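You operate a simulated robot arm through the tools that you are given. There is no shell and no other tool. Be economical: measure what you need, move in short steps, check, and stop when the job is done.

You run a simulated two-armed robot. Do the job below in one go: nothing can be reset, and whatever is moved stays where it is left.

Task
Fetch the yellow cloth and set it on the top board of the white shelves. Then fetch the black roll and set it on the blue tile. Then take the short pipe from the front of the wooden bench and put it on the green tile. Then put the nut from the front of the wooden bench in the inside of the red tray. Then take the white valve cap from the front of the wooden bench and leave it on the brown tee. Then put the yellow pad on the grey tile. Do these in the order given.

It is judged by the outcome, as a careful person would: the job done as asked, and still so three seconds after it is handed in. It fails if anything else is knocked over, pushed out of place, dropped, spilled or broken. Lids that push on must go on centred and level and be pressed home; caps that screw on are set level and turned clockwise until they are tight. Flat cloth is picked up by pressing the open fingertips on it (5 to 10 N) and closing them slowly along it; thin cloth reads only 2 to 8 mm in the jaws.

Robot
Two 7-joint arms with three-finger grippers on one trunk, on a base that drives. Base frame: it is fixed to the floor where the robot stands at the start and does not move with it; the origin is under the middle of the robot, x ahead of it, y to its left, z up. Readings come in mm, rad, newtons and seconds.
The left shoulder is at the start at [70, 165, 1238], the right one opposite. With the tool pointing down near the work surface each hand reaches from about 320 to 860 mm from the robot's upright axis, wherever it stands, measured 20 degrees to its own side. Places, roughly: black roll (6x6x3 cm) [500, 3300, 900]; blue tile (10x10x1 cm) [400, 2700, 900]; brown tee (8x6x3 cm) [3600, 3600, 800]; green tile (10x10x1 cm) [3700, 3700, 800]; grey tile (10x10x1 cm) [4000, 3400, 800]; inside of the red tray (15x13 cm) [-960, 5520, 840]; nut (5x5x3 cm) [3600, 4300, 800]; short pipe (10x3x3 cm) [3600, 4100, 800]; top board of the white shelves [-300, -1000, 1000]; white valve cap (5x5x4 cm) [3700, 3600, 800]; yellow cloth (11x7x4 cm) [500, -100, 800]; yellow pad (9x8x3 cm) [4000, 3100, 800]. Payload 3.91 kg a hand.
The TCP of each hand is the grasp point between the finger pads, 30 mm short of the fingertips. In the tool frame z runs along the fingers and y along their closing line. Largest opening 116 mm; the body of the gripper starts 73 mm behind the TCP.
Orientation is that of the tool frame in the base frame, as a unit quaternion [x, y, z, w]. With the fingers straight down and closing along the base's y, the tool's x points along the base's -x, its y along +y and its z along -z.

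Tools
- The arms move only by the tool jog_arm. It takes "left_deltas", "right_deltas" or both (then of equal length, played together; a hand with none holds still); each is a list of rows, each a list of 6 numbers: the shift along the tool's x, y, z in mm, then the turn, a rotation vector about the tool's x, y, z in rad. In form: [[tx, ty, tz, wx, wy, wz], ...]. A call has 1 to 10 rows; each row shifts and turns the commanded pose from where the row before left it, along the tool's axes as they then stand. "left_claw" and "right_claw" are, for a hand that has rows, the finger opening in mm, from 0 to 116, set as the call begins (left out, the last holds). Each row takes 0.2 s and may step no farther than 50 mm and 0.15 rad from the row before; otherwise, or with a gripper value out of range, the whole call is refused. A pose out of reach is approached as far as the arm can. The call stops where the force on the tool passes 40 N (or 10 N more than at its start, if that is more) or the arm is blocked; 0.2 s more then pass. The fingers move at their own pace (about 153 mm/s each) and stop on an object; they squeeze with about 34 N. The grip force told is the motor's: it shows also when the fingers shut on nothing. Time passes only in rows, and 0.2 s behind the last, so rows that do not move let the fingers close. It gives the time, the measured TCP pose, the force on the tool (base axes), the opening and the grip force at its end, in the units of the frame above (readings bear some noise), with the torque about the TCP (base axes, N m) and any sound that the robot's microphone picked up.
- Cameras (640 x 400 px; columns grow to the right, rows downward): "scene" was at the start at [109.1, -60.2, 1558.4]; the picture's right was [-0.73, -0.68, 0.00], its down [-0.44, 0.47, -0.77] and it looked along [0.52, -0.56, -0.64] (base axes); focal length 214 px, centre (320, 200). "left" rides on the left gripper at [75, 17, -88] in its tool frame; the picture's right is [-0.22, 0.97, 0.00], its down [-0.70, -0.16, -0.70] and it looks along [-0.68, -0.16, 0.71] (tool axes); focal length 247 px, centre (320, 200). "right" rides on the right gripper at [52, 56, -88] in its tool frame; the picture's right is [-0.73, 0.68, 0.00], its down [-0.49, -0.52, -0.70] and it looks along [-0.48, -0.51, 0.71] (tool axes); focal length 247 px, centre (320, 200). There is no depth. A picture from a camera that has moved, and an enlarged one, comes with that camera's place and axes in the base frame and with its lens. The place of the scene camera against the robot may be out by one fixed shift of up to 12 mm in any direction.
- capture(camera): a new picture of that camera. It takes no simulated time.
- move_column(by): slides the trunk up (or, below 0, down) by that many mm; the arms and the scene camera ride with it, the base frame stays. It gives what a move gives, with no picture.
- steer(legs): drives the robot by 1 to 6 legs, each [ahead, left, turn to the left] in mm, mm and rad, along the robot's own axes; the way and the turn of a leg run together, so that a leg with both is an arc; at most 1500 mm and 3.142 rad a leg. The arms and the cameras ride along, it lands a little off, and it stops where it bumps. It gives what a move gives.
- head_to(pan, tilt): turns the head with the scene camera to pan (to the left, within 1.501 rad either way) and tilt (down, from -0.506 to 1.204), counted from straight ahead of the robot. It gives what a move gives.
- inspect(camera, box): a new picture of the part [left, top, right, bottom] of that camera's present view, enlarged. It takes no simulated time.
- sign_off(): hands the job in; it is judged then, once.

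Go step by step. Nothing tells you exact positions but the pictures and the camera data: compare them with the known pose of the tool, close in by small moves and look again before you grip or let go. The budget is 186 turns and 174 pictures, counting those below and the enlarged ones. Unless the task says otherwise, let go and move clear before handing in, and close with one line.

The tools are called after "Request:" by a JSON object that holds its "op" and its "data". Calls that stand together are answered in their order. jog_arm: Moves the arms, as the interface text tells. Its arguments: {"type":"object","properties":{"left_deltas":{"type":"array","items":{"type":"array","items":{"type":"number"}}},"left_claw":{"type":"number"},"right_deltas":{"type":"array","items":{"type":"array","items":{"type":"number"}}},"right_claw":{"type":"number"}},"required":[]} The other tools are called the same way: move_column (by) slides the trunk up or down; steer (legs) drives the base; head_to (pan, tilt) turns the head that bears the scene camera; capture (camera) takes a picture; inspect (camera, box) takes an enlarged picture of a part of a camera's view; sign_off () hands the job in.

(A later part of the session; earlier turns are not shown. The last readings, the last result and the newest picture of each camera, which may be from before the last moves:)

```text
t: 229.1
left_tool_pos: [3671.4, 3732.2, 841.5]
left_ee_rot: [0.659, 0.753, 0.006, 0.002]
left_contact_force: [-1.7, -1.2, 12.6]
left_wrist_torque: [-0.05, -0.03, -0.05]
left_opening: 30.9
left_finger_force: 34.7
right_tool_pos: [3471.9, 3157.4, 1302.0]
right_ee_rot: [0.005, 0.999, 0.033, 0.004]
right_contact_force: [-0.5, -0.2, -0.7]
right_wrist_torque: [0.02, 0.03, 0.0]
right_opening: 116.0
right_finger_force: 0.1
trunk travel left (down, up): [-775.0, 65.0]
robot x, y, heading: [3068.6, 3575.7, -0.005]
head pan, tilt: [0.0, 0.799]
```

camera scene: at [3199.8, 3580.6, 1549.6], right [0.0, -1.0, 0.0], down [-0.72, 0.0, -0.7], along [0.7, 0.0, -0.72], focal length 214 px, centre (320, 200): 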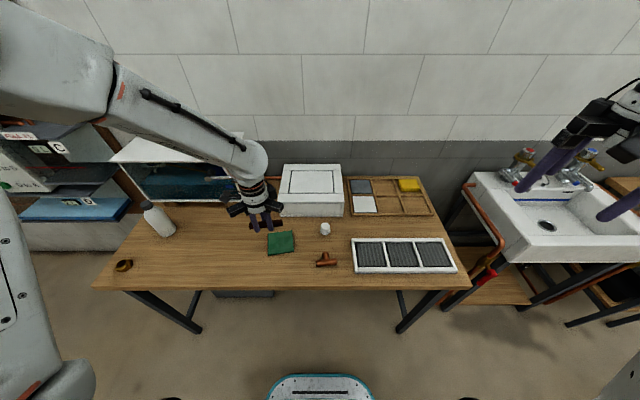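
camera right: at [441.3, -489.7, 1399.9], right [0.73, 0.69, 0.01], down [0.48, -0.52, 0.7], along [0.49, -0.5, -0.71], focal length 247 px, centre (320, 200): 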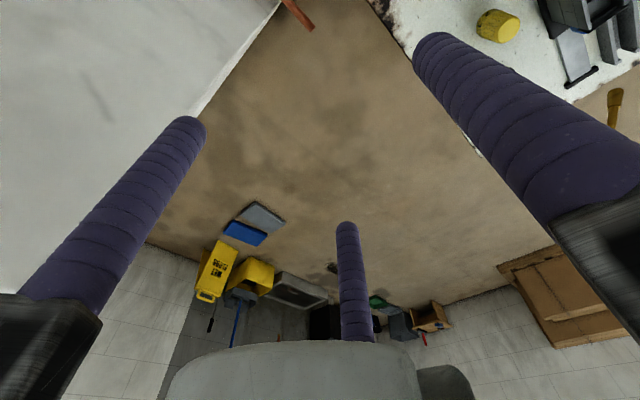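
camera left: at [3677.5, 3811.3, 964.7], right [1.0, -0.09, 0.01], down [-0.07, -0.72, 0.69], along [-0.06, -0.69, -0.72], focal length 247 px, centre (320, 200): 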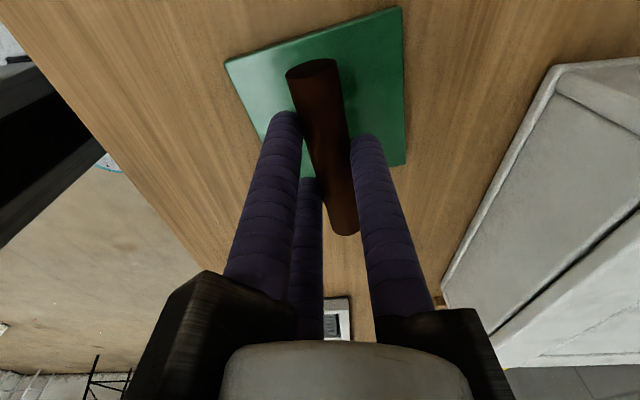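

Touching at 12 N. I'll open gently in two stages so the pipe does not roll.

Request:
{"op": "jog_arm", "data": {"left_deltas": [[0, 0, -1, 0, 0, 0], [0, 0, 0, 0, 0, 0], [0, 0, 0, 0, 0, 0]], "left_claw": 38}}

Request:
{"op": "jog_arm", "data": {"left_deltas": [[0, 0, 0, 0, 0, 0], [0, 0, 0, 0, 0, 0], [0, 0, -15, 0, 0, 0], [0, 0, -30, 0, 0, 0], [0, 0, -45, 0, 0, 0], [0, 0, -45, 0, 0, 0]], "left_claw": 70}}

Request:
{"op": "capture", "data": {"camera": "left"}}

Request:
{"op": "inspect", "data": {"camera": "scene", "box": [220, 190, 360, 280]}}

```text
t: 229.9
left_tool_pos: [3672.0, 3733.6, 839.6]
left_ee_rot: [0.658, 0.753, 0.005, 0.001]
left_contact_force: [-0.3, 0.0, 0.0]
left_wrist_torque: [-0.04, 0.01, 0.0]
left_opening: 38.0
left_finger_force: 0.2
right_tool_pos: [3472.2, 3158.5, 1301.1]
right_ee_rot: [0.005, 0.999, 0.032, 0.004]
right_contact_force: [0.8, 0.0, -0.5]
right_wrist_torque: [-0.02, -0.01, 0.0]
right_opening: 116.0
right_finger_force: 0.0
trunk travel left (down, up): [-775.0, 65.0]
robot x, y, heading: [3065.7, 3576.4, -0.004]
head pan, tilt: [0.0, 0.799]
```

```text
t: 231.3
left_tool_pos: [3669.8, 3732.6, 977.1]
left_ee_rot: [0.659, 0.753, 0.005, 0.001]
left_contact_force: [-0.4, 0.5, -0.1]
left_wrist_torque: [0.0, 0.04, 0.06]
left_opening: 69.9
left_finger_force: 0.0
right_tool_pos: [3470.9, 3158.0, 1301.7]
right_ee_rot: [0.005, 0.999, 0.035, 0.005]
right_contact_force: [-0.4, -0.7, -0.1]
right_wrist_torque: [-0.01, -0.01, -0.01]
right_opening: 116.1
right_finger_force: 0.0
trunk travel left (down, up): [-775.0, 65.0]
robot x, y, heading: [3071.4, 3576.1, -0.003]
head pan, tilt: [0.0, 0.799]
```

```text
92 pictures are left
camera left: at [3676.2, 3808.6, 1065.6], right [1.0, -0.09, 0.01], down [-0.07, -0.72, 0.69], along [-0.06, -0.69, -0.72], focal length 247 px, centre (320, 200)
```

left: 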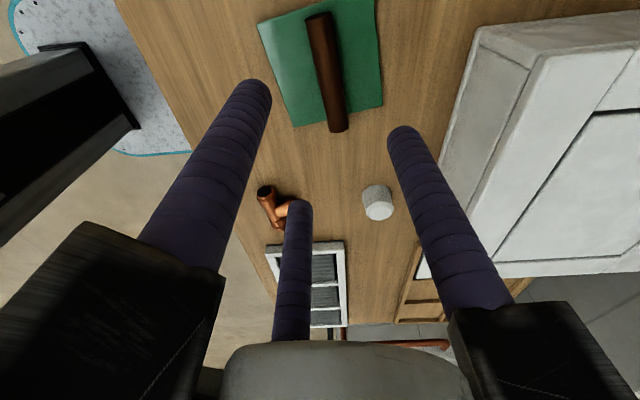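

```text
4.44 times, centred on (290, 235) of scene
camera zoom: at [3198.1, 3579.5, 1549.7], right [0.0, -1.0, 0.0], down [-0.72, 0.0, -0.7], along [0.7, 0.0, -0.72], focal length 953 px, centre (453, 44)
```

zoom: 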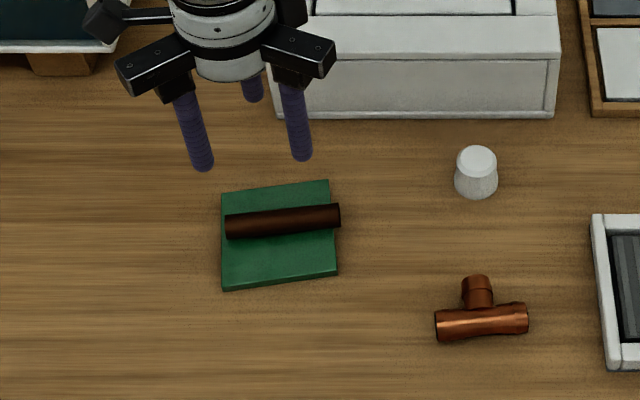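

The pipe rests on the green tile. Next is the nut near [3580, 4294]: I'll raise the hand, strafe left and look.

Request:
{"op": "jog_arm", "data": {"left_deltas": [[0, -20, -45, 0, 0, 0], [0, -20, -45, 0, 0, 0], [0, -20, -45, 0, 0, 0], [0, -20, -45, 0, 0, 0]]}}

Request:
{"op": "steer", "data": {"legs": [[0, 500, 0]]}}

Request:
{"op": "capture", "data": {"camera": "left"}}

Request:
{"op": "capture", "data": {"camera": "scene"}}

```text
t: 232.3
left_tool_pos: [3586.4, 3719.4, 1156.4]
left_ee_rot: [0.658, 0.753, 0.004, 0.002]
left_contact_force: [-0.6, -0.6, 0.2]
left_wrist_torque: [0.01, -0.02, -0.06]
left_opening: 70.0
left_finger_force: 0.1
right_tool_pos: [3469.9, 3157.7, 1300.9]
right_ee_rot: [0.005, 0.999, 0.034, 0.005]
right_contact_force: [-0.7, -0.2, 0.5]
right_wrist_torque: [0.0, -0.05, 0.0]
right_opening: 115.9
right_finger_force: 0.1
trunk travel left (down, up): [-775.0, 65.0]
robot x, y, heading: [3067.0, 3579.7, -0.003]
head pan, tilt: [0.0, 0.799]
```

```text
t: 235.2
left_tool_pos: [3591.5, 4212.3, 1155.2]
left_ee_rot: [0.66, 0.751, 0.006, 0.0]
left_contact_force: [-0.1, 0.6, 0.2]
left_wrist_torque: [0.03, -0.03, 0.03]
left_opening: 69.8
left_finger_force: 0.1
right_tool_pos: [3473.2, 3650.7, 1300.4]
right_ee_rot: [0.006, 0.999, 0.034, 0.004]
right_contact_force: [0.7, 0.7, 0.1]
right_wrist_torque: [-0.01, 0.0, -0.03]
right_opening: 115.8
right_finger_force: 0.1
trunk travel left (down, up): [-775.0, 65.0]
robot x, y, heading: [3070.9, 4075.3, -0.005]
head pan, tilt: [0.0, 0.799]
```

```text
90 pictures are left
camera left: at [3598.6, 4288.3, 1244.0], right [1.0, -0.1, 0.01], down [-0.07, -0.72, 0.69], along [-0.06, -0.69, -0.72], focal length 247 px, centre (320, 200)
```

left: 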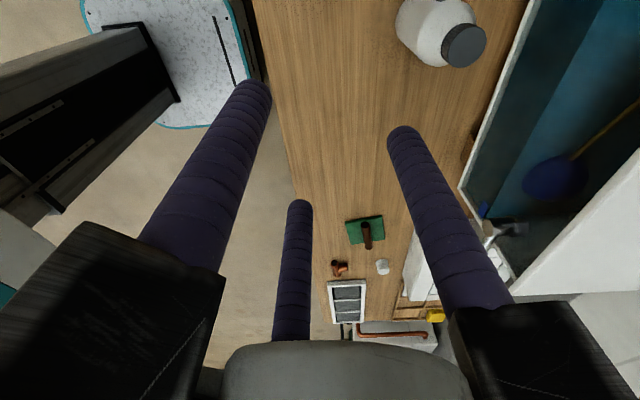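

```text
89 pictures are left
camera scene: at [3201.6, 4072.4, 1549.7], right [-0.01, -1.0, 0.0], down [-0.72, 0.0, -0.7], along [0.7, 0.0, -0.72], focal length 214 px, centre (320, 200)
```

scene: 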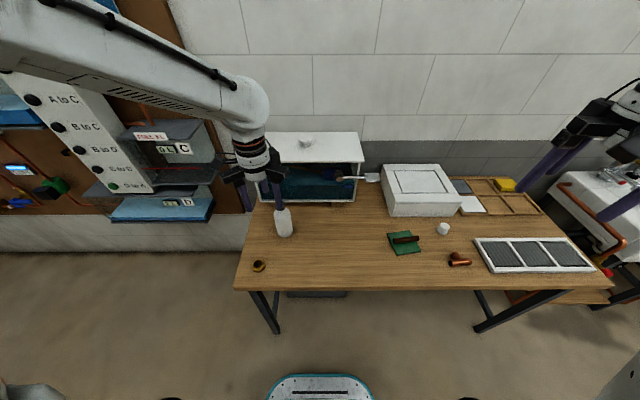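

Request:
{"op": "jog_arm", "data": {"left_deltas": [[35, 2, 30, 0, 0, 0], [35, 2, 30, 0, 0, 0], [35, 2, 30, 0, 0, 0], [33, 1, 30, 0, 0, 0], [0, 0, 35, 0, 0, 0], [0, 0, 0, 0, 0, 0]]}}

Request:
{"op": "capture", "data": {"camera": "left"}}

```text
t: 236.6
left_tool_pos: [3581.5, 4353.8, 999.6]
left_ee_rot: [0.66, 0.751, 0.005, 0.001]
left_contact_force: [0.7, 0.3, 1.1]
left_wrist_torque: [-0.01, 0.0, -0.03]
left_opening: 70.0
left_finger_force: 0.1
right_tool_pos: [3473.4, 3650.3, 1301.1]
right_ee_rot: [0.006, 0.999, 0.034, 0.005]
right_contact_force: [-0.2, 0.4, 0.2]
right_wrist_torque: [-0.04, 0.01, -0.03]
right_opening: 115.8
right_finger_force: 0.0
trunk travel left (down, up): [-775.0, 65.0]
robot x, y, heading: [3071.8, 4071.6, -0.006]
head pan, tilt: [0.0, 0.799]
```

```text
88 pictures are left
camera left: at [3588.6, 4429.1, 1089.3], right [1.0, -0.1, 0.01], down [-0.07, -0.72, 0.69], along [-0.06, -0.69, -0.72], focal length 247 px, centre (320, 200)
```

left: 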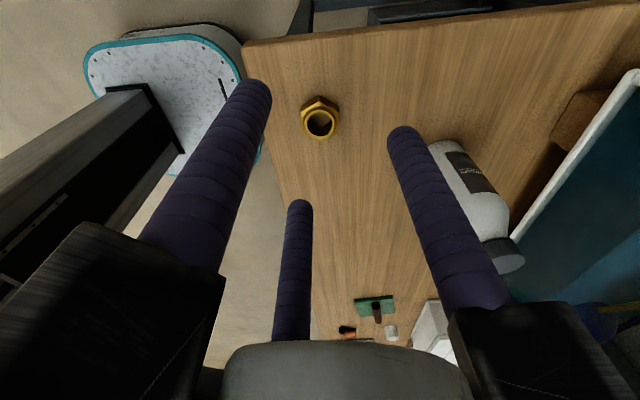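

Request:
{"op": "jog_arm", "data": {"left_deltas": [[-27, -5, 20, 0, 0, 0], [-27, -5.6, 25, 0, 0, 0], [0, 0, 45, 0, 0, 0], [0, 0, 40, 0, 0, 0], [0, 0, 0, 0, 0, 0]], "left_claw": 80}}

Request:
{"op": "capture", "data": {"camera": "left"}}

```text
t: 237.8
left_tool_pos: [3578.3, 4297.6, 870.8]
left_ee_rot: [0.66, 0.751, 0.006, 0.001]
left_contact_force: [-0.2, 1.0, -0.1]
left_wrist_torque: [-0.05, -0.03, 0.01]
left_opening: 80.1
left_finger_force: 0.1
right_tool_pos: [3472.4, 3650.1, 1302.5]
right_ee_rot: [0.007, 0.999, 0.034, 0.005]
right_contact_force: [-0.1, 0.3, -0.1]
right_wrist_torque: [-0.02, -0.03, -0.03]
right_opening: 116.1
right_finger_force: 0.0
trunk travel left (down, up): [-775.0, 65.0]
robot x, y, heading: [3067.8, 4075.4, -0.007]
head pan, tilt: [0.0, 0.799]
```

```text
87 pictures are left
camera left: at [3586.3, 4373.2, 960.0], right [1.0, -0.1, 0.01], down [-0.08, -0.72, 0.69], along [-0.06, -0.69, -0.72], focal length 247 px, centre (320, 200)
```

left: 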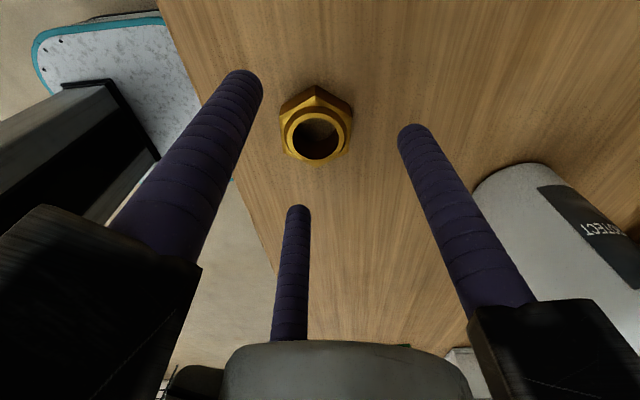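

Request:
{"op": "jog_arm", "data": {"left_deltas": [[1, 0, 15, 0, 0, 0], [0, 0, 12, 0, 0, 0], [0, 0, 8, 0, 0, 0], [0, 0, 0, 0, 0, 0]]}}

Request:
{"op": "jog_arm", "data": {"left_deltas": [[0, 0, 0, 0, 0, 0], [0, 0, 0, 0, 0, 0], [0, 0, 0, 0, 0, 0], [0, 0, 0, 0, 0, 0]], "left_claw": 15}}

Request:
{"op": "capture", "data": {"camera": "left"}}

```text
t: 238.8
left_tool_pos: [3579.8, 4299.0, 836.3]
left_ee_rot: [0.659, 0.752, 0.005, 0.001]
left_contact_force: [-0.4, 0.4, -0.2]
left_wrist_torque: [-0.02, 0.02, -0.03]
left_opening: 80.1
left_finger_force: 0.1
right_tool_pos: [3474.2, 3650.9, 1301.8]
right_ee_rot: [0.007, 0.999, 0.035, 0.003]
right_contact_force: [0.1, 0.0, 0.5]
right_wrist_torque: [0.03, 0.02, 0.01]
right_opening: 116.0
right_finger_force: 0.0
trunk travel left (down, up): [-775.0, 65.0]
robot x, y, heading: [3070.0, 4072.4, -0.005]
head pan, tilt: [0.0, 0.799]
```

```text
t: 239.8
left_tool_pos: [3580.8, 4299.6, 834.8]
left_ee_rot: [0.66, 0.752, 0.005, 0.001]
left_contact_force: [-0.7, -0.3, 1.6]
left_wrist_torque: [0.03, 0.01, 0.01]
left_opening: 41.4
left_finger_force: 34.3
right_tool_pos: [3472.7, 3650.5, 1301.2]
right_ee_rot: [0.006, 0.999, 0.034, 0.004]
right_contact_force: [-0.2, 0.2, 0.1]
right_wrist_torque: [-0.02, -0.01, 0.0]
right_opening: 116.1
right_finger_force: 0.0
trunk travel left (down, up): [-775.0, 65.0]
robot x, y, heading: [3069.7, 4072.5, -0.002]
head pan, tilt: [0.0, 0.799]
```

```text
86 pictures are left
camera left: at [3586.5, 4375.1, 924.6], right [1.0, -0.1, 0.01], down [-0.07, -0.72, 0.69], along [-0.06, -0.69, -0.72], focal length 247 px, centre (320, 200)
```

left: 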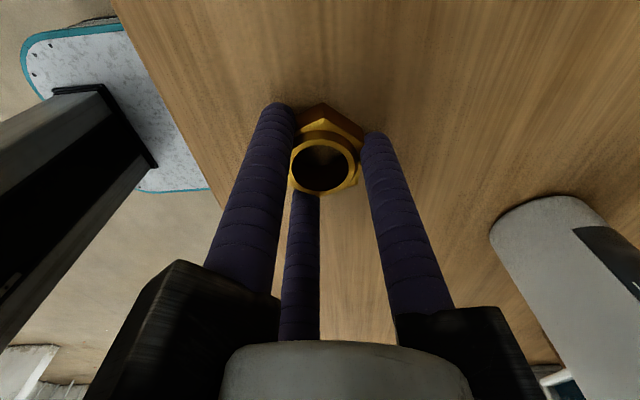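

The nut is gripped at 41 mm. I'll lift it, back away, and turn toward the area of the red tray.

Request:
{"op": "jog_arm", "data": {"left_deltas": [[0, 0, -20, 0, 0, 0], [0, 0, -45, 0, 0, 0], [0, 0, -45, 0, 0, 0], [0, 0, -45, 0, 0, 0], [0, 0, -45, 0, 0, 0], [0, 0, -45, 0, 0, 0], [0, 0, -45, 0, 0, 0]]}}

Request:
{"op": "steer", "data": {"legs": [[-1100, 0, 0], [0, 0, 2.7]]}}

Request:
{"op": "head_to", "data": {"pan": -0.2, "tilt": 0.35}}

Request:
{"op": "capture", "data": {"camera": "scene"}}

Request:
{"op": "capture", "data": {"camera": "left"}}

```text
t: 241.4
left_tool_pos: [3575.9, 4296.6, 1126.1]
left_ee_rot: [0.66, 0.751, 0.005, 0.001]
left_contact_force: [-1.0, 0.6, -0.6]
left_wrist_torque: [-0.01, -0.02, 0.02]
left_opening: 41.2
left_finger_force: 33.8
right_tool_pos: [3473.2, 3650.4, 1302.1]
right_ee_rot: [0.006, 0.999, 0.034, 0.005]
right_contact_force: [-0.4, 0.3, 0.4]
right_wrist_torque: [0.0, -0.05, 0.05]
right_opening: 115.9
right_finger_force: 0.0
trunk travel left (down, up): [-775.0, 65.0]
robot x, y, heading: [3068.6, 4070.1, -0.006]
head pan, tilt: [0.0, 0.799]
```

```text
t: 253.6
left_tool_pos: [1414.1, 4069.3, 1125.1]
left_ee_rot: [-0.61, 0.793, 0.002, -0.004]
left_contact_force: [0.3, 0.5, -0.8]
left_wrist_torque: [0.0, 0.0, 0.02]
left_opening: 40.2
left_finger_force: 33.8
right_tool_pos: [1755.5, 4626.4, 1301.0]
right_ee_rot: [0.979, -0.2, -0.01, 0.033]
right_contact_force: [-0.2, -0.7, 0.1]
right_wrist_torque: [-0.01, 0.0, -0.04]
right_opening: 116.0
right_finger_force: 0.1
trunk travel left (down, up): [-775.0, 65.0]
robot x, y, heading: [1965.9, 4081.6, 2.75]
head pan, tilt: [0.0, 0.799]
```

```text
t: 254.5
left_tool_pos: [1415.0, 4069.0, 1125.1]
left_ee_rot: [-0.61, 0.792, 0.002, -0.004]
left_contact_force: [0.7, -0.5, 0.6]
left_wrist_torque: [0.02, -0.02, 0.0]
left_opening: 40.5
left_finger_force: 33.9
right_tool_pos: [1755.1, 4625.0, 1302.8]
right_ee_rot: [0.979, -0.2, -0.011, 0.032]
right_contact_force: [-0.4, 0.4, 0.5]
right_wrist_torque: [-0.02, 0.01, 0.01]
right_opening: 115.9
right_finger_force: 0.0
trunk travel left (down, up): [-775.0, 65.0]
robot x, y, heading: [1972.4, 4082.2, 2.749]
head pan, tilt: [-0.201, 0.351]
```

```text
85 pictures are left
camera scene: at [1846.3, 4156.9, 1589.2], right [0.56, 0.83, 0.0], down [0.29, -0.19, -0.94], along [-0.78, 0.53, -0.34], focal length 214 px, centre (320, 200)
```

scene: 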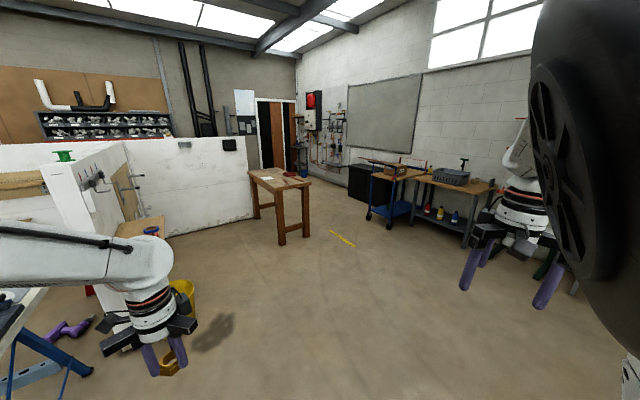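

```text
84 pictures are left
camera left: at [1380.0, 4001.0, 1213.6], right [-0.88, 0.47, 0.01], down [0.34, 0.63, 0.69], along [0.32, 0.62, -0.72], focal length 247 px, centre (320, 200)
```

left: 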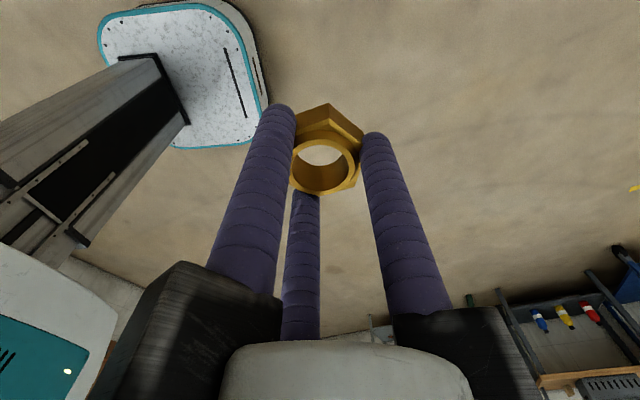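

Request:
{"op": "inspect", "data": {"camera": "scene", "box": [230, 150, 350, 250]}}

```text
4.00 times, centred on (290, 200) of scene
camera zoom: at [1846.3, 4156.9, 1589.2], right [0.56, 0.83, 0.0], down [0.29, -0.19, -0.94], along [-0.78, 0.53, -0.34], focal length 858 px, centre (440, 200)
```

zoom: 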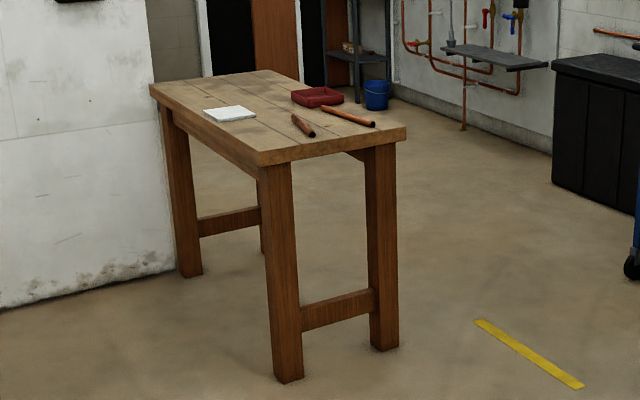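

The red tray stands on the small wooden table, which spans about x -1600..-470, y 5070..5600. I'll approach from its open +y side.

Request:
{"op": "steer", "data": {"legs": [[0, 0, 0.39], [0, -1000, 0], [0, -950, 0], [1400, 0, 0]]}}

Request:
{"op": "head_to", "data": {"pan": 0.2, "tilt": 0.5}}

Request:
{"op": "capture", "data": {"camera": "scene"}}

```text
t: 271.8
left_tool_pos: [49.2, 5736.3, 1124.7]
left_ee_rot: [0.759, -0.652, -0.001, 0.005]
left_contact_force: [0.3, -0.4, -0.6]
left_wrist_torque: [0.0, 0.01, 0.02]
left_opening: 40.0
left_finger_force: 34.1
right_tool_pos: [138.5, 6385.1, 1301.7]
right_ee_rot: [0.999, 0.004, -0.003, 0.033]
right_contact_force: [0.1, 0.3, 0.5]
right_wrist_torque: [-0.02, -0.02, -0.02]
right_opening: 116.1
right_finger_force: 0.0
trunk travel left (down, up): [-775.0, 65.0]
robot x, y, heading: [553.4, 5972.5, -3.125]
head pan, tilt: [-0.201, 0.351]
```

```text
t: 272.7
left_tool_pos: [48.8, 5735.9, 1124.4]
left_ee_rot: [0.759, -0.651, -0.001, 0.005]
left_contact_force: [0.6, -0.3, -0.8]
left_wrist_torque: [0.0, 0.03, 0.03]
left_opening: 40.1
left_finger_force: 34.2
right_tool_pos: [138.0, 6384.8, 1302.5]
right_ee_rot: [0.999, 0.005, -0.004, 0.033]
right_contact_force: [-0.3, 0.4, -0.2]
right_wrist_torque: [0.02, -0.01, -0.02]
right_opening: 116.1
right_finger_force: 0.1
trunk travel left (down, up): [-775.0, 65.0]
robot x, y, heading: [549.2, 5969.6, -3.122]
head pan, tilt: [0.201, 0.499]
```

```text
82 pictures are left
camera scene: at [412.6, 5954.7, 1575.6], right [-0.22, 0.98, 0.0], down [0.47, 0.1, -0.88], along [-0.86, -0.19, -0.48], focal length 214 px, centre (320, 200)
```

scene: 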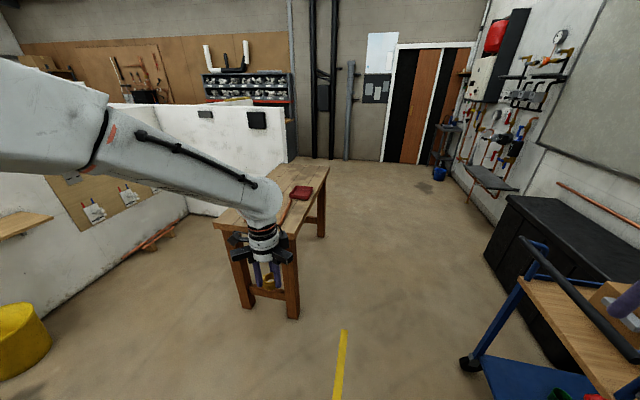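

Request:
{"op": "steer", "data": {"legs": [[0, -130, 0], [1500, 0, 0], [150, 0, 0], [0, 0, 1.56]]}}

Request:
{"op": "head_to", "data": {"pan": 0.1, "tilt": 0.75}}

Request:
{"op": "capture", "data": {"camera": "scene"}}

Request:
{"op": "capture", "data": {"camera": "left"}}

```text
t: 285.9
left_tool_pos: [-878.3, 5591.8, 1124.2]
left_ee_rot: [0.997, 0.072, 0.003, 0.004]
left_contact_force: [0.5, 0.5, -1.0]
left_wrist_torque: [0.0, -0.03, -0.01]
left_opening: 39.9
left_finger_force: 34.0
right_tool_pos: [-1525.8, 5685.5, 1301.6]
right_ee_rot: [0.706, 0.707, 0.022, 0.027]
right_contact_force: [0.3, 0.5, 0.2]
right_wrist_torque: [0.01, 0.04, 0.01]
right_opening: 116.1
right_finger_force: 0.0
trunk travel left (down, up): [-775.0, 65.0]
robot x, y, heading: [-1111.2, 6099.8, -1.56]
head pan, tilt: [0.201, 0.499]
```

```text
t: 286.7
left_tool_pos: [-878.3, 5592.1, 1125.3]
left_ee_rot: [0.997, 0.072, 0.002, 0.004]
left_contact_force: [0.0, 0.8, 0.7]
left_wrist_torque: [0.03, 0.01, 0.01]
left_opening: 40.0
left_finger_force: 33.8
right_tool_pos: [-1524.9, 5686.4, 1301.2]
right_ee_rot: [0.706, 0.707, 0.021, 0.026]
right_contact_force: [0.0, 0.6, 0.2]
right_wrist_torque: [-0.01, -0.01, 0.0]
right_opening: 116.0
right_finger_force: 0.1
trunk travel left (down, up): [-775.0, 65.0]
robot x, y, heading: [-1112.0, 6096.2, -1.561]
head pan, tilt: [0.099, 0.75]
```

```text
81 pictures are left
camera scene: at [-1100.3, 5966.1, 1553.7], right [-0.99, -0.11, 0.0], down [-0.08, 0.68, -0.73], along [0.08, -0.73, -0.68], focal length 214 px, centre (320, 200)
```

scene: 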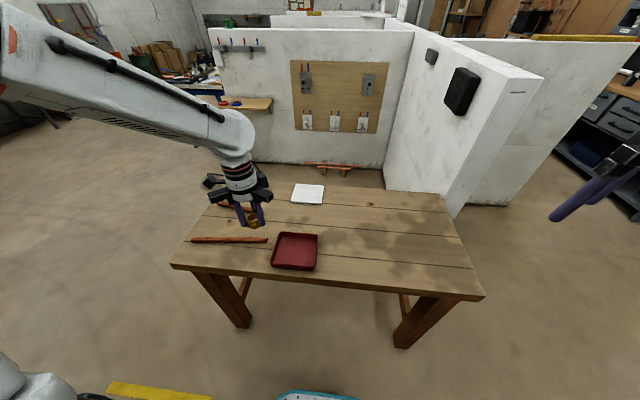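

```text
80 pictures are left
camera left: at [-801.6, 5587.1, 1213.6], right [-0.08, -1.0, 0.01], down [-0.72, 0.06, 0.69], along [-0.69, 0.05, -0.72], focal length 247 px, centre (320, 200)
```

left: 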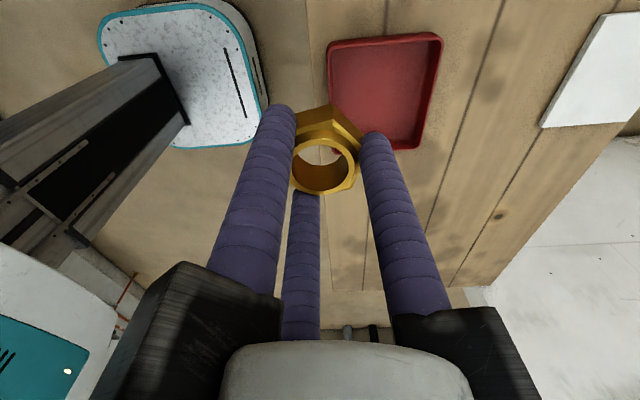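

Request:
{"op": "jog_arm", "data": {"left_deltas": [[-27, 27, 0, 0, 0, 0], [-27, 27, 20, 0, 0, 0], [-27, 27, 30, 0, 0, 0], [0, 0, 40, 0, 0, 0], [0, 0, 40, 0, 0, 0], [0, 0, 20, 0, 0, 0], [0, 0, 0, 0, 0, 0]]}}

Request:
{"op": "capture", "data": {"camera": "left"}}

Request:
{"op": "inspect", "data": {"camera": "scene", "box": [220, 160, 380, 290]}}

```text
t: 288.3
left_tool_pos: [-945.9, 5500.6, 972.9]
left_ee_rot: [0.997, 0.072, 0.003, 0.004]
left_contact_force: [-0.4, -0.3, -0.3]
left_wrist_torque: [-0.02, -0.02, 0.0]
left_opening: 39.8
left_finger_force: 34.0
right_tool_pos: [-1525.6, 5685.1, 1302.2]
right_ee_rot: [0.706, 0.708, 0.021, 0.027]
right_contact_force: [0.5, -0.1, 0.8]
right_wrist_torque: [-0.02, -0.01, -0.04]
right_opening: 115.8
right_finger_force: 0.1
trunk travel left (down, up): [-775.0, 65.0]
robot x, y, heading: [-1109.7, 6093.3, -1.561]
head pan, tilt: [0.099, 0.75]
```

```text
79 pictures are left
camera left: at [-869.4, 5495.0, 1062.0], right [-0.08, -1.0, 0.01], down [-0.72, 0.06, 0.69], along [-0.69, 0.05, -0.72], focal length 247 px, centre (320, 200)
```

left: 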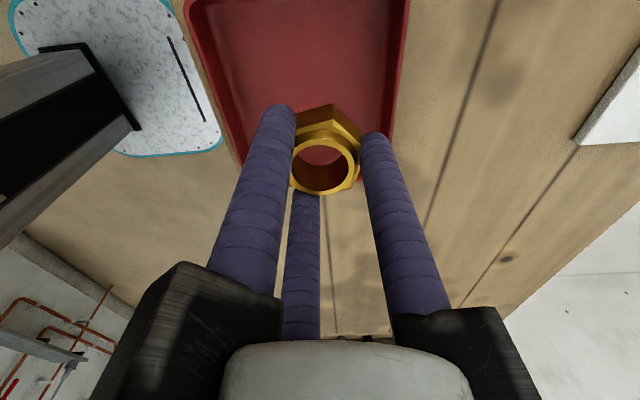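

```text
3.08 times, centred on (300, 225) of scene
camera zoom: at [-1100.3, 5966.9, 1553.7], right [-0.99, -0.11, 0.0], down [-0.07, 0.68, -0.73], along [0.08, -0.73, -0.68], focal length 660 px, centre (382, 123)
```

zoom: 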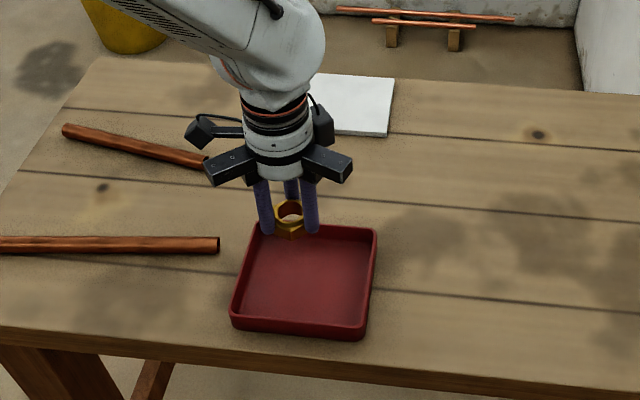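

The nut hangs over the tray's middle. I'll lower it gently to the tray floor.

Request:
{"op": "jog_arm", "data": {"left_deltas": [[0, 0, 30, 0, 0, 0], [0, 0, 25, 0, 0, 0], [0, 0, 10, 0, 0, 0], [0, 0, 5, 0, 0, 0], [0, 0, 5, 0, 0, 0], [0, 0, 4, 0, 0, 0], [0, 0, 3, 0, 0, 0]]}}

```text
t: 289.9
left_tool_pos: [-945.4, 5498.7, 891.2]
left_ee_rot: [0.997, 0.073, 0.003, 0.003]
left_contact_force: [-0.1, 0.4, -0.2]
left_wrist_torque: [0.0, -0.02, 0.01]
left_opening: 39.7
left_finger_force: 34.3
right_tool_pos: [-1525.4, 5685.7, 1301.6]
right_ee_rot: [0.706, 0.707, 0.021, 0.027]
right_contact_force: [-0.2, 0.8, 0.5]
right_wrist_torque: [0.0, 0.0, -0.01]
right_opening: 115.9
right_finger_force: 0.0
trunk travel left (down, up): [-775.0, 65.0]
robot x, y, heading: [-1110.8, 6096.0, -1.553]
head pan, tilt: [0.099, 0.75]
```

Request:
{"op": "jog_arm", "data": {"left_deltas": [[0, 0, 4, 0, 0, 0], [0, 0, 4, 0, 0, 0], [0, 0, 3, 0, 0, 0], [0, 0, 3, 0, 0, 0], [0, 0, 3, 0, 0, 0], [0, 0, 3, 0, 0, 0]]}}

Request:
{"op": "capture", "data": {"camera": "left"}}

```text
t: 291.3
left_tool_pos: [-944.5, 5497.5, 872.9]
left_ee_rot: [0.997, 0.072, 0.003, 0.004]
left_contact_force: [0.8, 0.3, -1.0]
left_wrist_torque: [-0.02, 0.02, -0.01]
left_opening: 40.0
left_finger_force: 33.6
right_tool_pos: [-1525.0, 5685.3, 1302.0]
right_ee_rot: [0.706, 0.707, 0.022, 0.027]
right_contact_force: [0.1, -0.1, -0.2]
right_wrist_torque: [-0.02, -0.02, -0.03]
right_opening: 116.2
right_finger_force: 0.1
trunk travel left (down, up): [-775.0, 65.0]
robot x, y, heading: [-1110.1, 6096.1, -1.561]
head pan, tilt: [0.099, 0.75]
```

```text
77 pictures are left
camera left: at [-868.0, 5492.9, 961.2], right [-0.08, -1.0, 0.01], down [-0.72, 0.06, 0.69], along [-0.69, 0.05, -0.72], focal length 247 px, centre (320, 200)
```

left: 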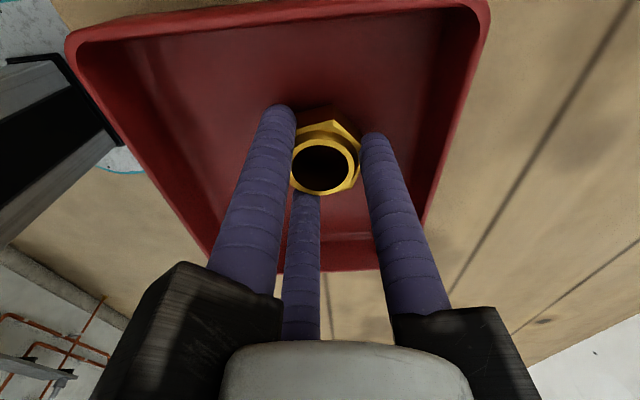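

Request:
{"op": "jog_arm", "data": {"left_deltas": [[0, 0, 3, 0, 0, 0], [0, 0, 3, 0, 0, 0], [0, 0, 3, 0, 0, 0], [0, 0, 2, 0, 0, 0], [0, 0, 2, 0, 0, 0], [0, 0, 2, 0, 0, 0]]}}

```text
t: 292.6
left_tool_pos: [-944.6, 5497.4, 865.6]
left_ee_rot: [0.997, 0.072, 0.003, 0.009]
left_contact_force: [-0.5, 7.6, 22.1]
left_wrist_torque: [0.51, 0.41, -0.23]
left_opening: 39.7
left_finger_force: 34.2
right_tool_pos: [-1525.5, 5688.4, 1302.3]
right_ee_rot: [0.705, 0.708, 0.021, 0.027]
right_contact_force: [0.1, -0.6, 0.1]
right_wrist_torque: [-0.03, -0.02, 0.0]
right_opening: 116.1
right_finger_force: 0.1
trunk travel left (down, up): [-775.0, 65.0]
robot x, y, heading: [-1113.5, 6096.2, -1.562]
head pan, tilt: [0.099, 0.75]
stopped in row 6 (left hand): the force on the tool passed its limit at 43 N (the readings are from after the stop); the commanded pose is now the measured one
```

Contact with the tray floor. I'll ease up 2 mm, open moderately and rise.

Request:
{"op": "jog_arm", "data": {"left_deltas": [[0, 0, -2, 0, 0, 0], [0, 0, 0, 0, 0, 0]]}}

Request:
{"op": "jog_arm", "data": {"left_deltas": [[0, 0, 0, 0, 0, 0], [0, 0, 0, 0, 0, 0], [0, 0, -15, 0, 0, 0], [0, 0, -40, 0, 0, 0], [0, 0, -45, 0, 0, 0], [0, 0, -45, 0, 0, 0], [0, 0, -45, 0, 0, 0], [0, 0, -45, 0, 0, 0], [0, 0, -45, 0, 0, 0]], "left_claw": 60}}

Request:
{"op": "inspect", "data": {"camera": "scene", "box": [220, 160, 380, 290]}}

```text
t: 293.2
left_tool_pos: [-945.9, 5497.0, 864.8]
left_ee_rot: [0.997, 0.073, 0.003, 0.008]
left_contact_force: [-0.5, 3.3, 10.8]
left_wrist_torque: [0.24, 0.26, -0.01]
left_opening: 39.9
left_finger_force: 34.2
right_tool_pos: [-1525.3, 5687.7, 1301.9]
right_ee_rot: [0.706, 0.707, 0.021, 0.027]
right_contact_force: [-0.4, 0.6, -0.2]
right_wrist_torque: [-0.01, -0.02, -0.02]
right_opening: 115.7
right_finger_force: 0.1
trunk travel left (down, up): [-775.0, 65.0]
robot x, y, heading: [-1111.9, 6094.7, -1.56]
head pan, tilt: [0.099, 0.75]
```

```text
t: 295.2
left_tool_pos: [-945.8, 5502.3, 1145.5]
left_ee_rot: [0.997, 0.073, 0.002, 0.008]
left_contact_force: [-0.6, 0.0, 0.2]
left_wrist_torque: [-0.06, 0.04, 0.01]
left_opening: 59.9
left_finger_force: 0.2
right_tool_pos: [-1524.3, 5687.3, 1302.5]
right_ee_rot: [0.706, 0.707, 0.021, 0.027]
right_contact_force: [0.0, 1.0, 0.1]
right_wrist_torque: [-0.03, 0.01, -0.01]
right_opening: 115.9
right_finger_force: 0.0
trunk travel left (down, up): [-775.0, 65.0]
robot x, y, heading: [-1111.3, 6095.8, -1.561]
head pan, tilt: [0.099, 0.75]
```

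```text
3.08 times, centred on (300, 225) of scene
camera zoom: at [-1100.3, 5967.8, 1553.7], right [-0.99, -0.11, 0.0], down [-0.07, 0.68, -0.73], along [0.08, -0.73, -0.68], focal length 660 px, centre (382, 123)
```

zoom: 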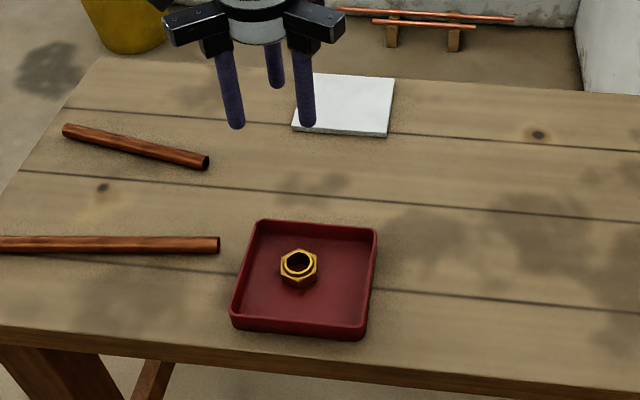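

The nut lies in the red tray. Now back to the wooden bench for the cap.

Request:
{"op": "steer", "data": {"legs": [[0, 0, 1.56], [1500, 0, 0], [1500, 0, 0], [0, -1300, 0], [0, -1150, 0], [700, 0, 0]]}}

Request:
{"op": "head_to", "data": {"pan": 0.0, "tilt": 0.7}}

Request:
{"op": "capture", "data": {"camera": "scene"}}

```text
t: 328.4
left_tool_pos: [3221.0, 3897.1, 1143.5]
left_ee_rot: [0.643, 0.766, 0.007, 0.004]
left_contact_force: [-0.4, 0.1, -0.4]
left_wrist_torque: [0.02, 0.0, -0.02]
left_opening: 59.9
left_finger_force: 0.2
right_tool_pos: [3054.0, 3312.9, 1302.1]
right_ee_rot: [-0.018, 0.999, 0.034, 0.004]
right_contact_force: [0.1, 0.2, 1.1]
right_wrist_torque: [0.05, -0.01, 0.01]
right_opening: 116.0
right_finger_force: 0.1
trunk travel left (down, up): [-775.0, 65.0]
robot x, y, heading: [2626.9, 3711.2, 0.042]
head pan, tilt: [0.099, 0.75]
```

```text
t: 329.1
left_tool_pos: [3221.8, 3896.7, 1142.1]
left_ee_rot: [0.642, 0.767, 0.007, 0.004]
left_contact_force: [-0.4, -0.7, 0.7]
left_wrist_torque: [0.0, 0.02, 0.01]
left_opening: 59.7
left_finger_force: 0.0
right_tool_pos: [3055.1, 3313.4, 1301.8]
right_ee_rot: [-0.017, 0.999, 0.034, 0.003]
right_contact_force: [-0.2, 0.2, 1.3]
right_wrist_torque: [0.02, -0.02, -0.02]
right_opening: 116.0
right_finger_force: 0.0
trunk travel left (down, up): [-775.0, 65.0]
robot x, y, heading: [2631.2, 3715.5, 0.042]
head pan, tilt: [0.0, 0.7]
```

```text
75 pictures are left
camera scene: at [2768.5, 3722.6, 1557.8], right [0.04, -1.0, 0.0], down [-0.64, -0.03, -0.76], along [0.76, 0.03, -0.65], focal length 214 px, centre (320, 200)
```

scene: 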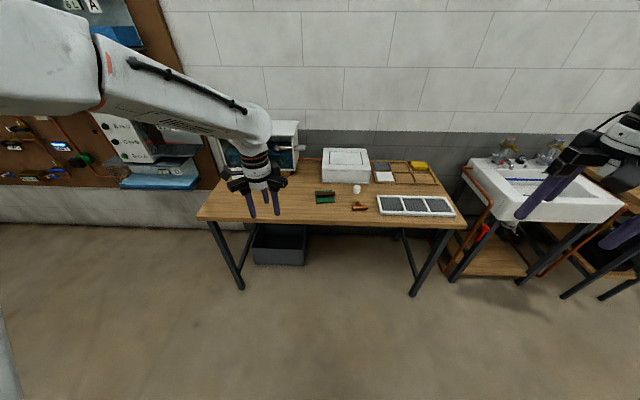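

Request:
{"op": "steer", "data": {"legs": [[0, 0, -0.042], [0, -260, 0], [450, 0, 0]]}}

Request:
{"op": "head_to", "data": {"pan": 0.0, "tilt": 0.85}}

Request:
{"op": "capture", "data": {"camera": "scene"}}

Request:
{"op": "capture", "data": {"camera": "left"}}

Request:
{"op": "inspect", "data": {"camera": "scene", "box": [240, 170, 420, 280]}}

```text
t: 333.6
left_tool_pos: [3677.9, 3604.2, 1144.3]
left_ee_rot: [0.661, 0.75, 0.006, 0.003]
left_contact_force: [0.2, -0.5, 0.1]
left_wrist_torque: [-0.02, -0.03, 0.0]
left_opening: 60.0
left_finger_force: 0.1
right_tool_pos: [3483.9, 3028.8, 1301.6]
right_ee_rot: [0.007, 0.999, 0.034, 0.005]
right_contact_force: [0.1, 0.5, 0.3]
right_wrist_torque: [0.02, -0.04, 0.0]
right_opening: 115.9
right_finger_force: 0.0
trunk travel left (down, up): [-775.0, 65.0]
robot x, y, heading: [3082.2, 3448.5, -0.009]
head pan, tilt: [0.0, 0.7]
```

```text
t: 334.3
left_tool_pos: [3680.2, 3605.1, 1143.4]
left_ee_rot: [0.661, 0.751, 0.007, 0.004]
left_contact_force: [-0.3, -0.1, -0.4]
left_wrist_torque: [-0.01, 0.02, 0.05]
left_opening: 60.0
left_finger_force: 0.0
right_tool_pos: [3485.6, 3028.9, 1302.0]
right_ee_rot: [0.007, 0.999, 0.035, 0.004]
right_contact_force: [0.7, -0.7, -0.5]
right_wrist_torque: [0.02, 0.04, -0.01]
right_opening: 115.9
right_finger_force: 0.1
trunk travel left (down, up): [-775.0, 65.0]
robot x, y, heading: [3081.7, 3451.2, -0.007]
head pan, tilt: [0.0, 0.85]
```

```text
74 pictures are left
camera scene: at [3211.7, 3452.0, 1545.6], right [-0.01, -1.0, 0.0], down [-0.75, 0.01, -0.66], along [0.66, 0.0, -0.75], focal length 214 px, centre (320, 200)
```

scene: 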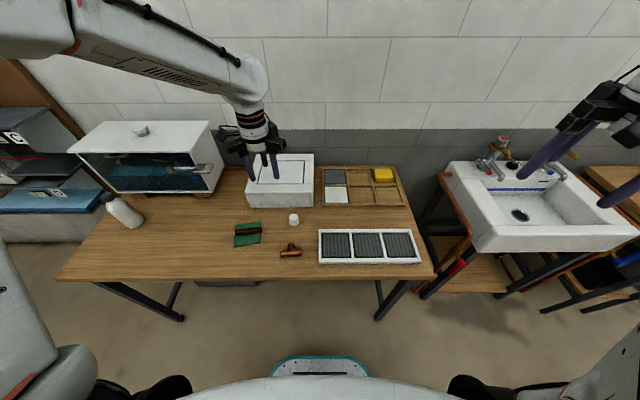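

```text
73 pictures are left
camera left: at [3686.7, 3680.7, 1231.7], right [1.0, -0.1, 0.01], down [-0.08, -0.72, 0.69], along [-0.06, -0.69, -0.72], focal length 247 px, centre (320, 200)
```

left: 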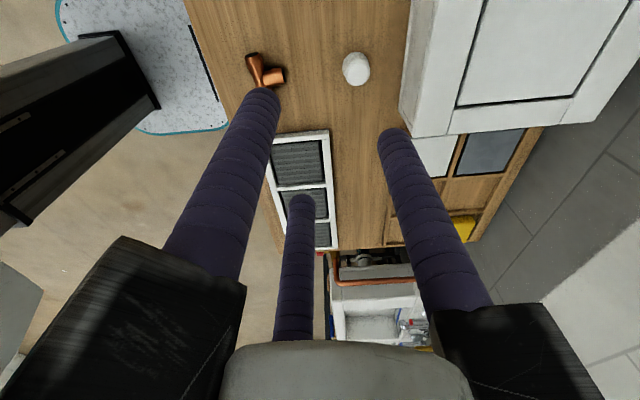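

```text
3.56 times, centred on (330, 225) of scene
camera zoom: at [3211.7, 3452.0, 1545.6], right [-0.01, -1.0, 0.0], down [-0.75, 0.01, -0.66], along [0.66, 0.0, -0.75], focal length 763 px, centre (284, 111)
```

zoom: 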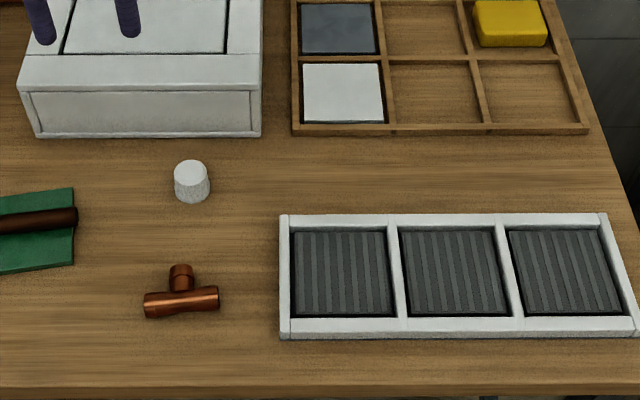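

Request:
{"op": "jog_arm", "data": {"left_deltas": [[-27, 24, 20, 0, 0, 0], [-26, 24, 30, 0, 0, 0], [0, 0, 45, 0, 0, 0], [0, 0, 45, 0, 0, 0], [0, 0, 45, 0, 0, 0], [0, 0, 0, 0, 0, 0]], "left_claw": 76}}

Request:
{"op": "capture", "data": {"camera": "left"}}

```text
t: 335.7
left_tool_pos: [3736.2, 3561.8, 959.5]
left_ee_rot: [0.66, 0.751, 0.008, 0.004]
left_contact_force: [-1.5, 0.0, -1.0]
left_wrist_torque: [0.0, -0.03, -0.02]
left_opening: 75.8
left_finger_force: 0.0
right_tool_pos: [3483.3, 3028.9, 1302.5]
right_ee_rot: [0.007, 0.999, 0.033, 0.004]
right_contact_force: [-0.8, -0.1, -0.3]
right_wrist_torque: [0.02, -0.02, -0.01]
right_opening: 116.1
right_finger_force: 0.1
trunk travel left (down, up): [-775.0, 65.0]
robot x, y, heading: [3079.4, 3450.8, -0.008]
head pan, tilt: [0.0, 0.85]
```

```text
71 pictures are left
camera left: at [3742.1, 3637.2, 1049.3], right [1.0, -0.1, 0.02], down [-0.08, -0.72, 0.69], along [-0.06, -0.69, -0.72], focal length 247 px, centre (320, 200)
```

left: 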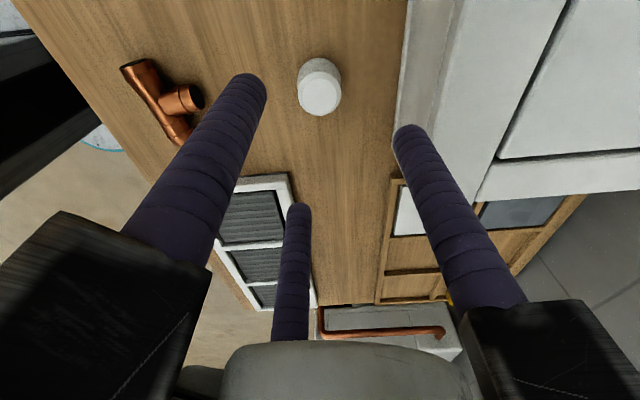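

Request:
{"op": "jog_arm", "data": {"left_deltas": [[-5, 0, 40, 0, 0, 0], [0, 0, 35, 0, 0, 0], [0, 0, 0, 0, 0, 0]]}}

Request:
{"op": "capture", "data": {"camera": "left"}}

Request:
{"op": "inspect", "data": {"camera": "scene", "box": [240, 170, 340, 270]}}

```text
t: 336.5
left_tool_pos: [3737.4, 3555.9, 884.1]
left_ee_rot: [0.661, 0.75, 0.006, 0.003]
left_contact_force: [0.2, 0.6, 0.4]
left_wrist_torque: [0.0, -0.04, -0.01]
left_opening: 76.0
left_finger_force: 0.1
right_tool_pos: [3484.5, 3028.3, 1303.2]
right_ee_rot: [0.008, 0.999, 0.035, 0.004]
right_contact_force: [0.0, -0.4, -0.6]
right_wrist_torque: [0.02, -0.03, 0.02]
right_opening: 116.0
right_finger_force: 0.1
trunk travel left (down, up): [-775.0, 65.0]
robot x, y, heading: [3081.5, 3448.9, -0.006]
head pan, tilt: [0.0, 0.85]
```

```text
70 pictures are left
camera left: at [3744.4, 3632.4, 973.1], right [1.0, -0.1, 0.02], down [-0.08, -0.71, 0.69], along [-0.06, -0.69, -0.72], focal length 247 px, centre (320, 200)
```

left: 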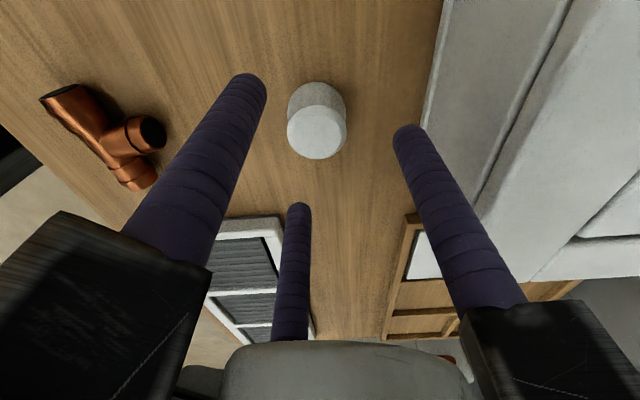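

```text
4.00 times, centred on (290, 220) of scene
camera zoom: at [3210.0, 3451.9, 1545.8], right [-0.01, -1.0, 0.0], down [-0.75, 0.01, -0.66], along [0.66, 0.0, -0.75], focal length 858 px, centre (440, 120)
```

zoom: 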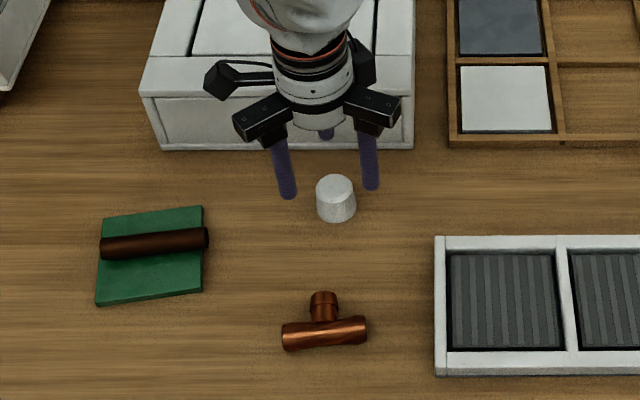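

Request:
{"op": "jog_arm", "data": {"left_deltas": [[2, 0, 20, 0, 0, 0], [0, 0, 15, 0, 0, 0], [0, 0, 7, 0, 0, 0], [0, 0, 0, 0, 0, 0]]}}

Request:
{"op": "jog_arm", "data": {"left_deltas": [[0, 0, 0, 0, 0, 0], [0, 0, 0, 0, 0, 0], [0, 0, 0, 0, 0, 0], [0, 0, 0, 0, 0, 0]], "left_claw": 15}}

Request:
{"op": "capture", "data": {"camera": "left"}}

```text
t: 337.5
left_tool_pos: [3737.5, 3558.3, 841.5]
left_ee_rot: [0.661, 0.751, 0.007, 0.004]
left_contact_force: [-1.0, 0.6, -0.1]
left_wrist_torque: [-0.02, -0.01, -0.01]
left_opening: 76.1
left_finger_force: 0.1
right_tool_pos: [3484.6, 3029.0, 1303.2]
right_ee_rot: [0.007, 0.999, 0.033, 0.004]
right_contact_force: [-0.1, 0.3, -0.5]
right_wrist_torque: [-0.01, 0.02, 0.01]
right_opening: 115.9
right_finger_force: 0.0
trunk travel left (down, up): [-775.0, 65.0]
robot x, y, heading: [3079.3, 3454.3, -0.006]
head pan, tilt: [0.0, 0.85]
```

```text
t: 338.5
left_tool_pos: [3737.4, 3558.1, 840.6]
left_ee_rot: [0.661, 0.75, 0.006, 0.005]
left_contact_force: [0.1, 0.2, -0.2]
left_wrist_torque: [-0.01, -0.04, 0.04]
left_opening: 37.2
left_finger_force: 33.5
right_tool_pos: [3485.1, 3029.0, 1301.9]
right_ee_rot: [0.008, 0.999, 0.034, 0.003]
right_contact_force: [-0.7, 0.0, 0.3]
right_wrist_torque: [0.01, -0.02, 0.04]
right_opening: 115.6
right_finger_force: 0.1
trunk travel left (down, up): [-775.0, 65.0]
robot x, y, heading: [3081.3, 3448.8, -0.007]
head pan, tilt: [0.0, 0.85]
```

```text
68 pictures are left
camera left: at [3744.4, 3634.2, 930.8], right [1.0, -0.1, 0.01], down [-0.08, -0.71, 0.69], along [-0.06, -0.69, -0.72], focal length 247 px, centre (320, 200)
```

left: 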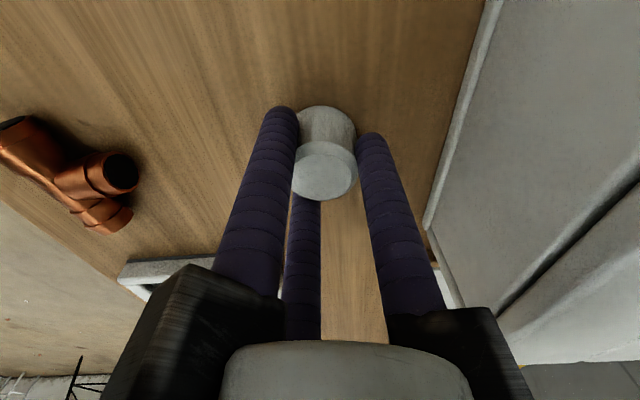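

The cap is gripped at 37 mm. The tee's run axis is at x≈3585 and its branch points to +x at y≈3557. I'll lift and carry the cap over the junction.

Request:
{"op": "jog_arm", "data": {"left_deltas": [[0, 0, -30, 0, 0, 0], [0, 0, -40, 0, 0, 0], [4, -36, 0, 0, 0, 0], [4, -36, 0, 0, 0, 0], [4, -36, 0, 0, 0, 0], [5, -36, 0, 0, 0, 0], [0, 0, 0, 0, 0, 0]]}}

Request:
{"op": "capture", "data": {"camera": "left"}}

Request:
{"op": "inspect", "data": {"camera": "scene", "box": [240, 200, 340, 270]}}

```text
t: 340.1
left_tool_pos: [3591.6, 3554.8, 910.2]
left_ee_rot: [0.66, 0.752, 0.007, 0.004]
left_contact_force: [0.0, 0.3, -1.3]
left_wrist_torque: [-0.01, -0.01, -0.01]
left_opening: 37.2
left_finger_force: 33.9
right_tool_pos: [3484.9, 3028.5, 1302.0]
right_ee_rot: [0.008, 0.999, 0.033, 0.003]
right_contact_force: [0.2, 0.0, 0.4]
right_wrist_torque: [-0.01, 0.02, -0.01]
right_opening: 116.1
right_finger_force: 0.1
trunk travel left (down, up): [-775.0, 65.0]
robot x, y, heading: [3080.9, 3452.0, -0.005]
head pan, tilt: [0.0, 0.85]
```

```text
67 pictures are left
camera left: at [3598.6, 3630.3, 998.9], right [1.0, -0.1, 0.01], down [-0.08, -0.71, 0.69], along [-0.06, -0.69, -0.72], focal length 247 px, centre (320, 200)
```

left: 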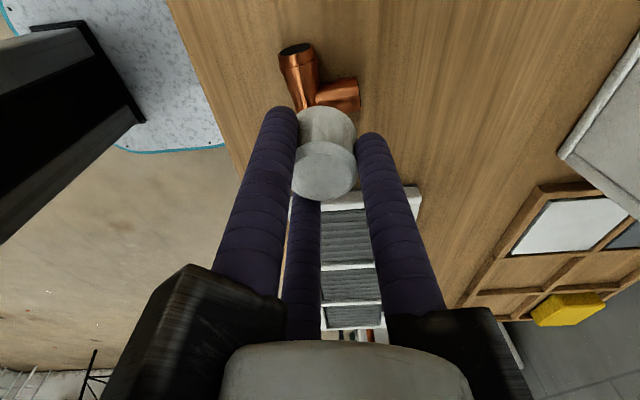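

```text
5.71 times, centred on (290, 235) of scene
camera zoom: at [3211.8, 3452.2, 1545.6], right [-0.01, -1.0, 0.0], down [-0.75, 0.01, -0.66], along [0.66, -0.01, -0.75], focal length 1226 px, centre (491, 0)
```

zoom: 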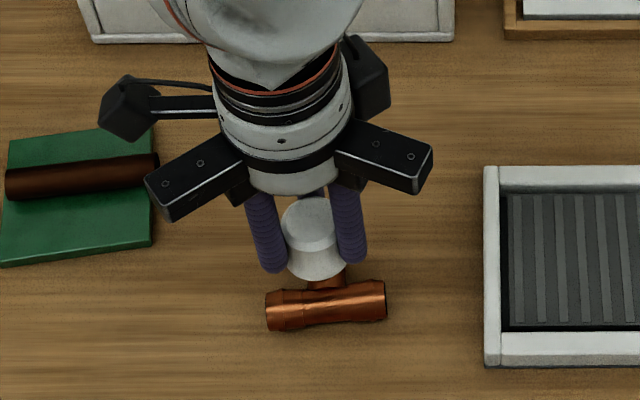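

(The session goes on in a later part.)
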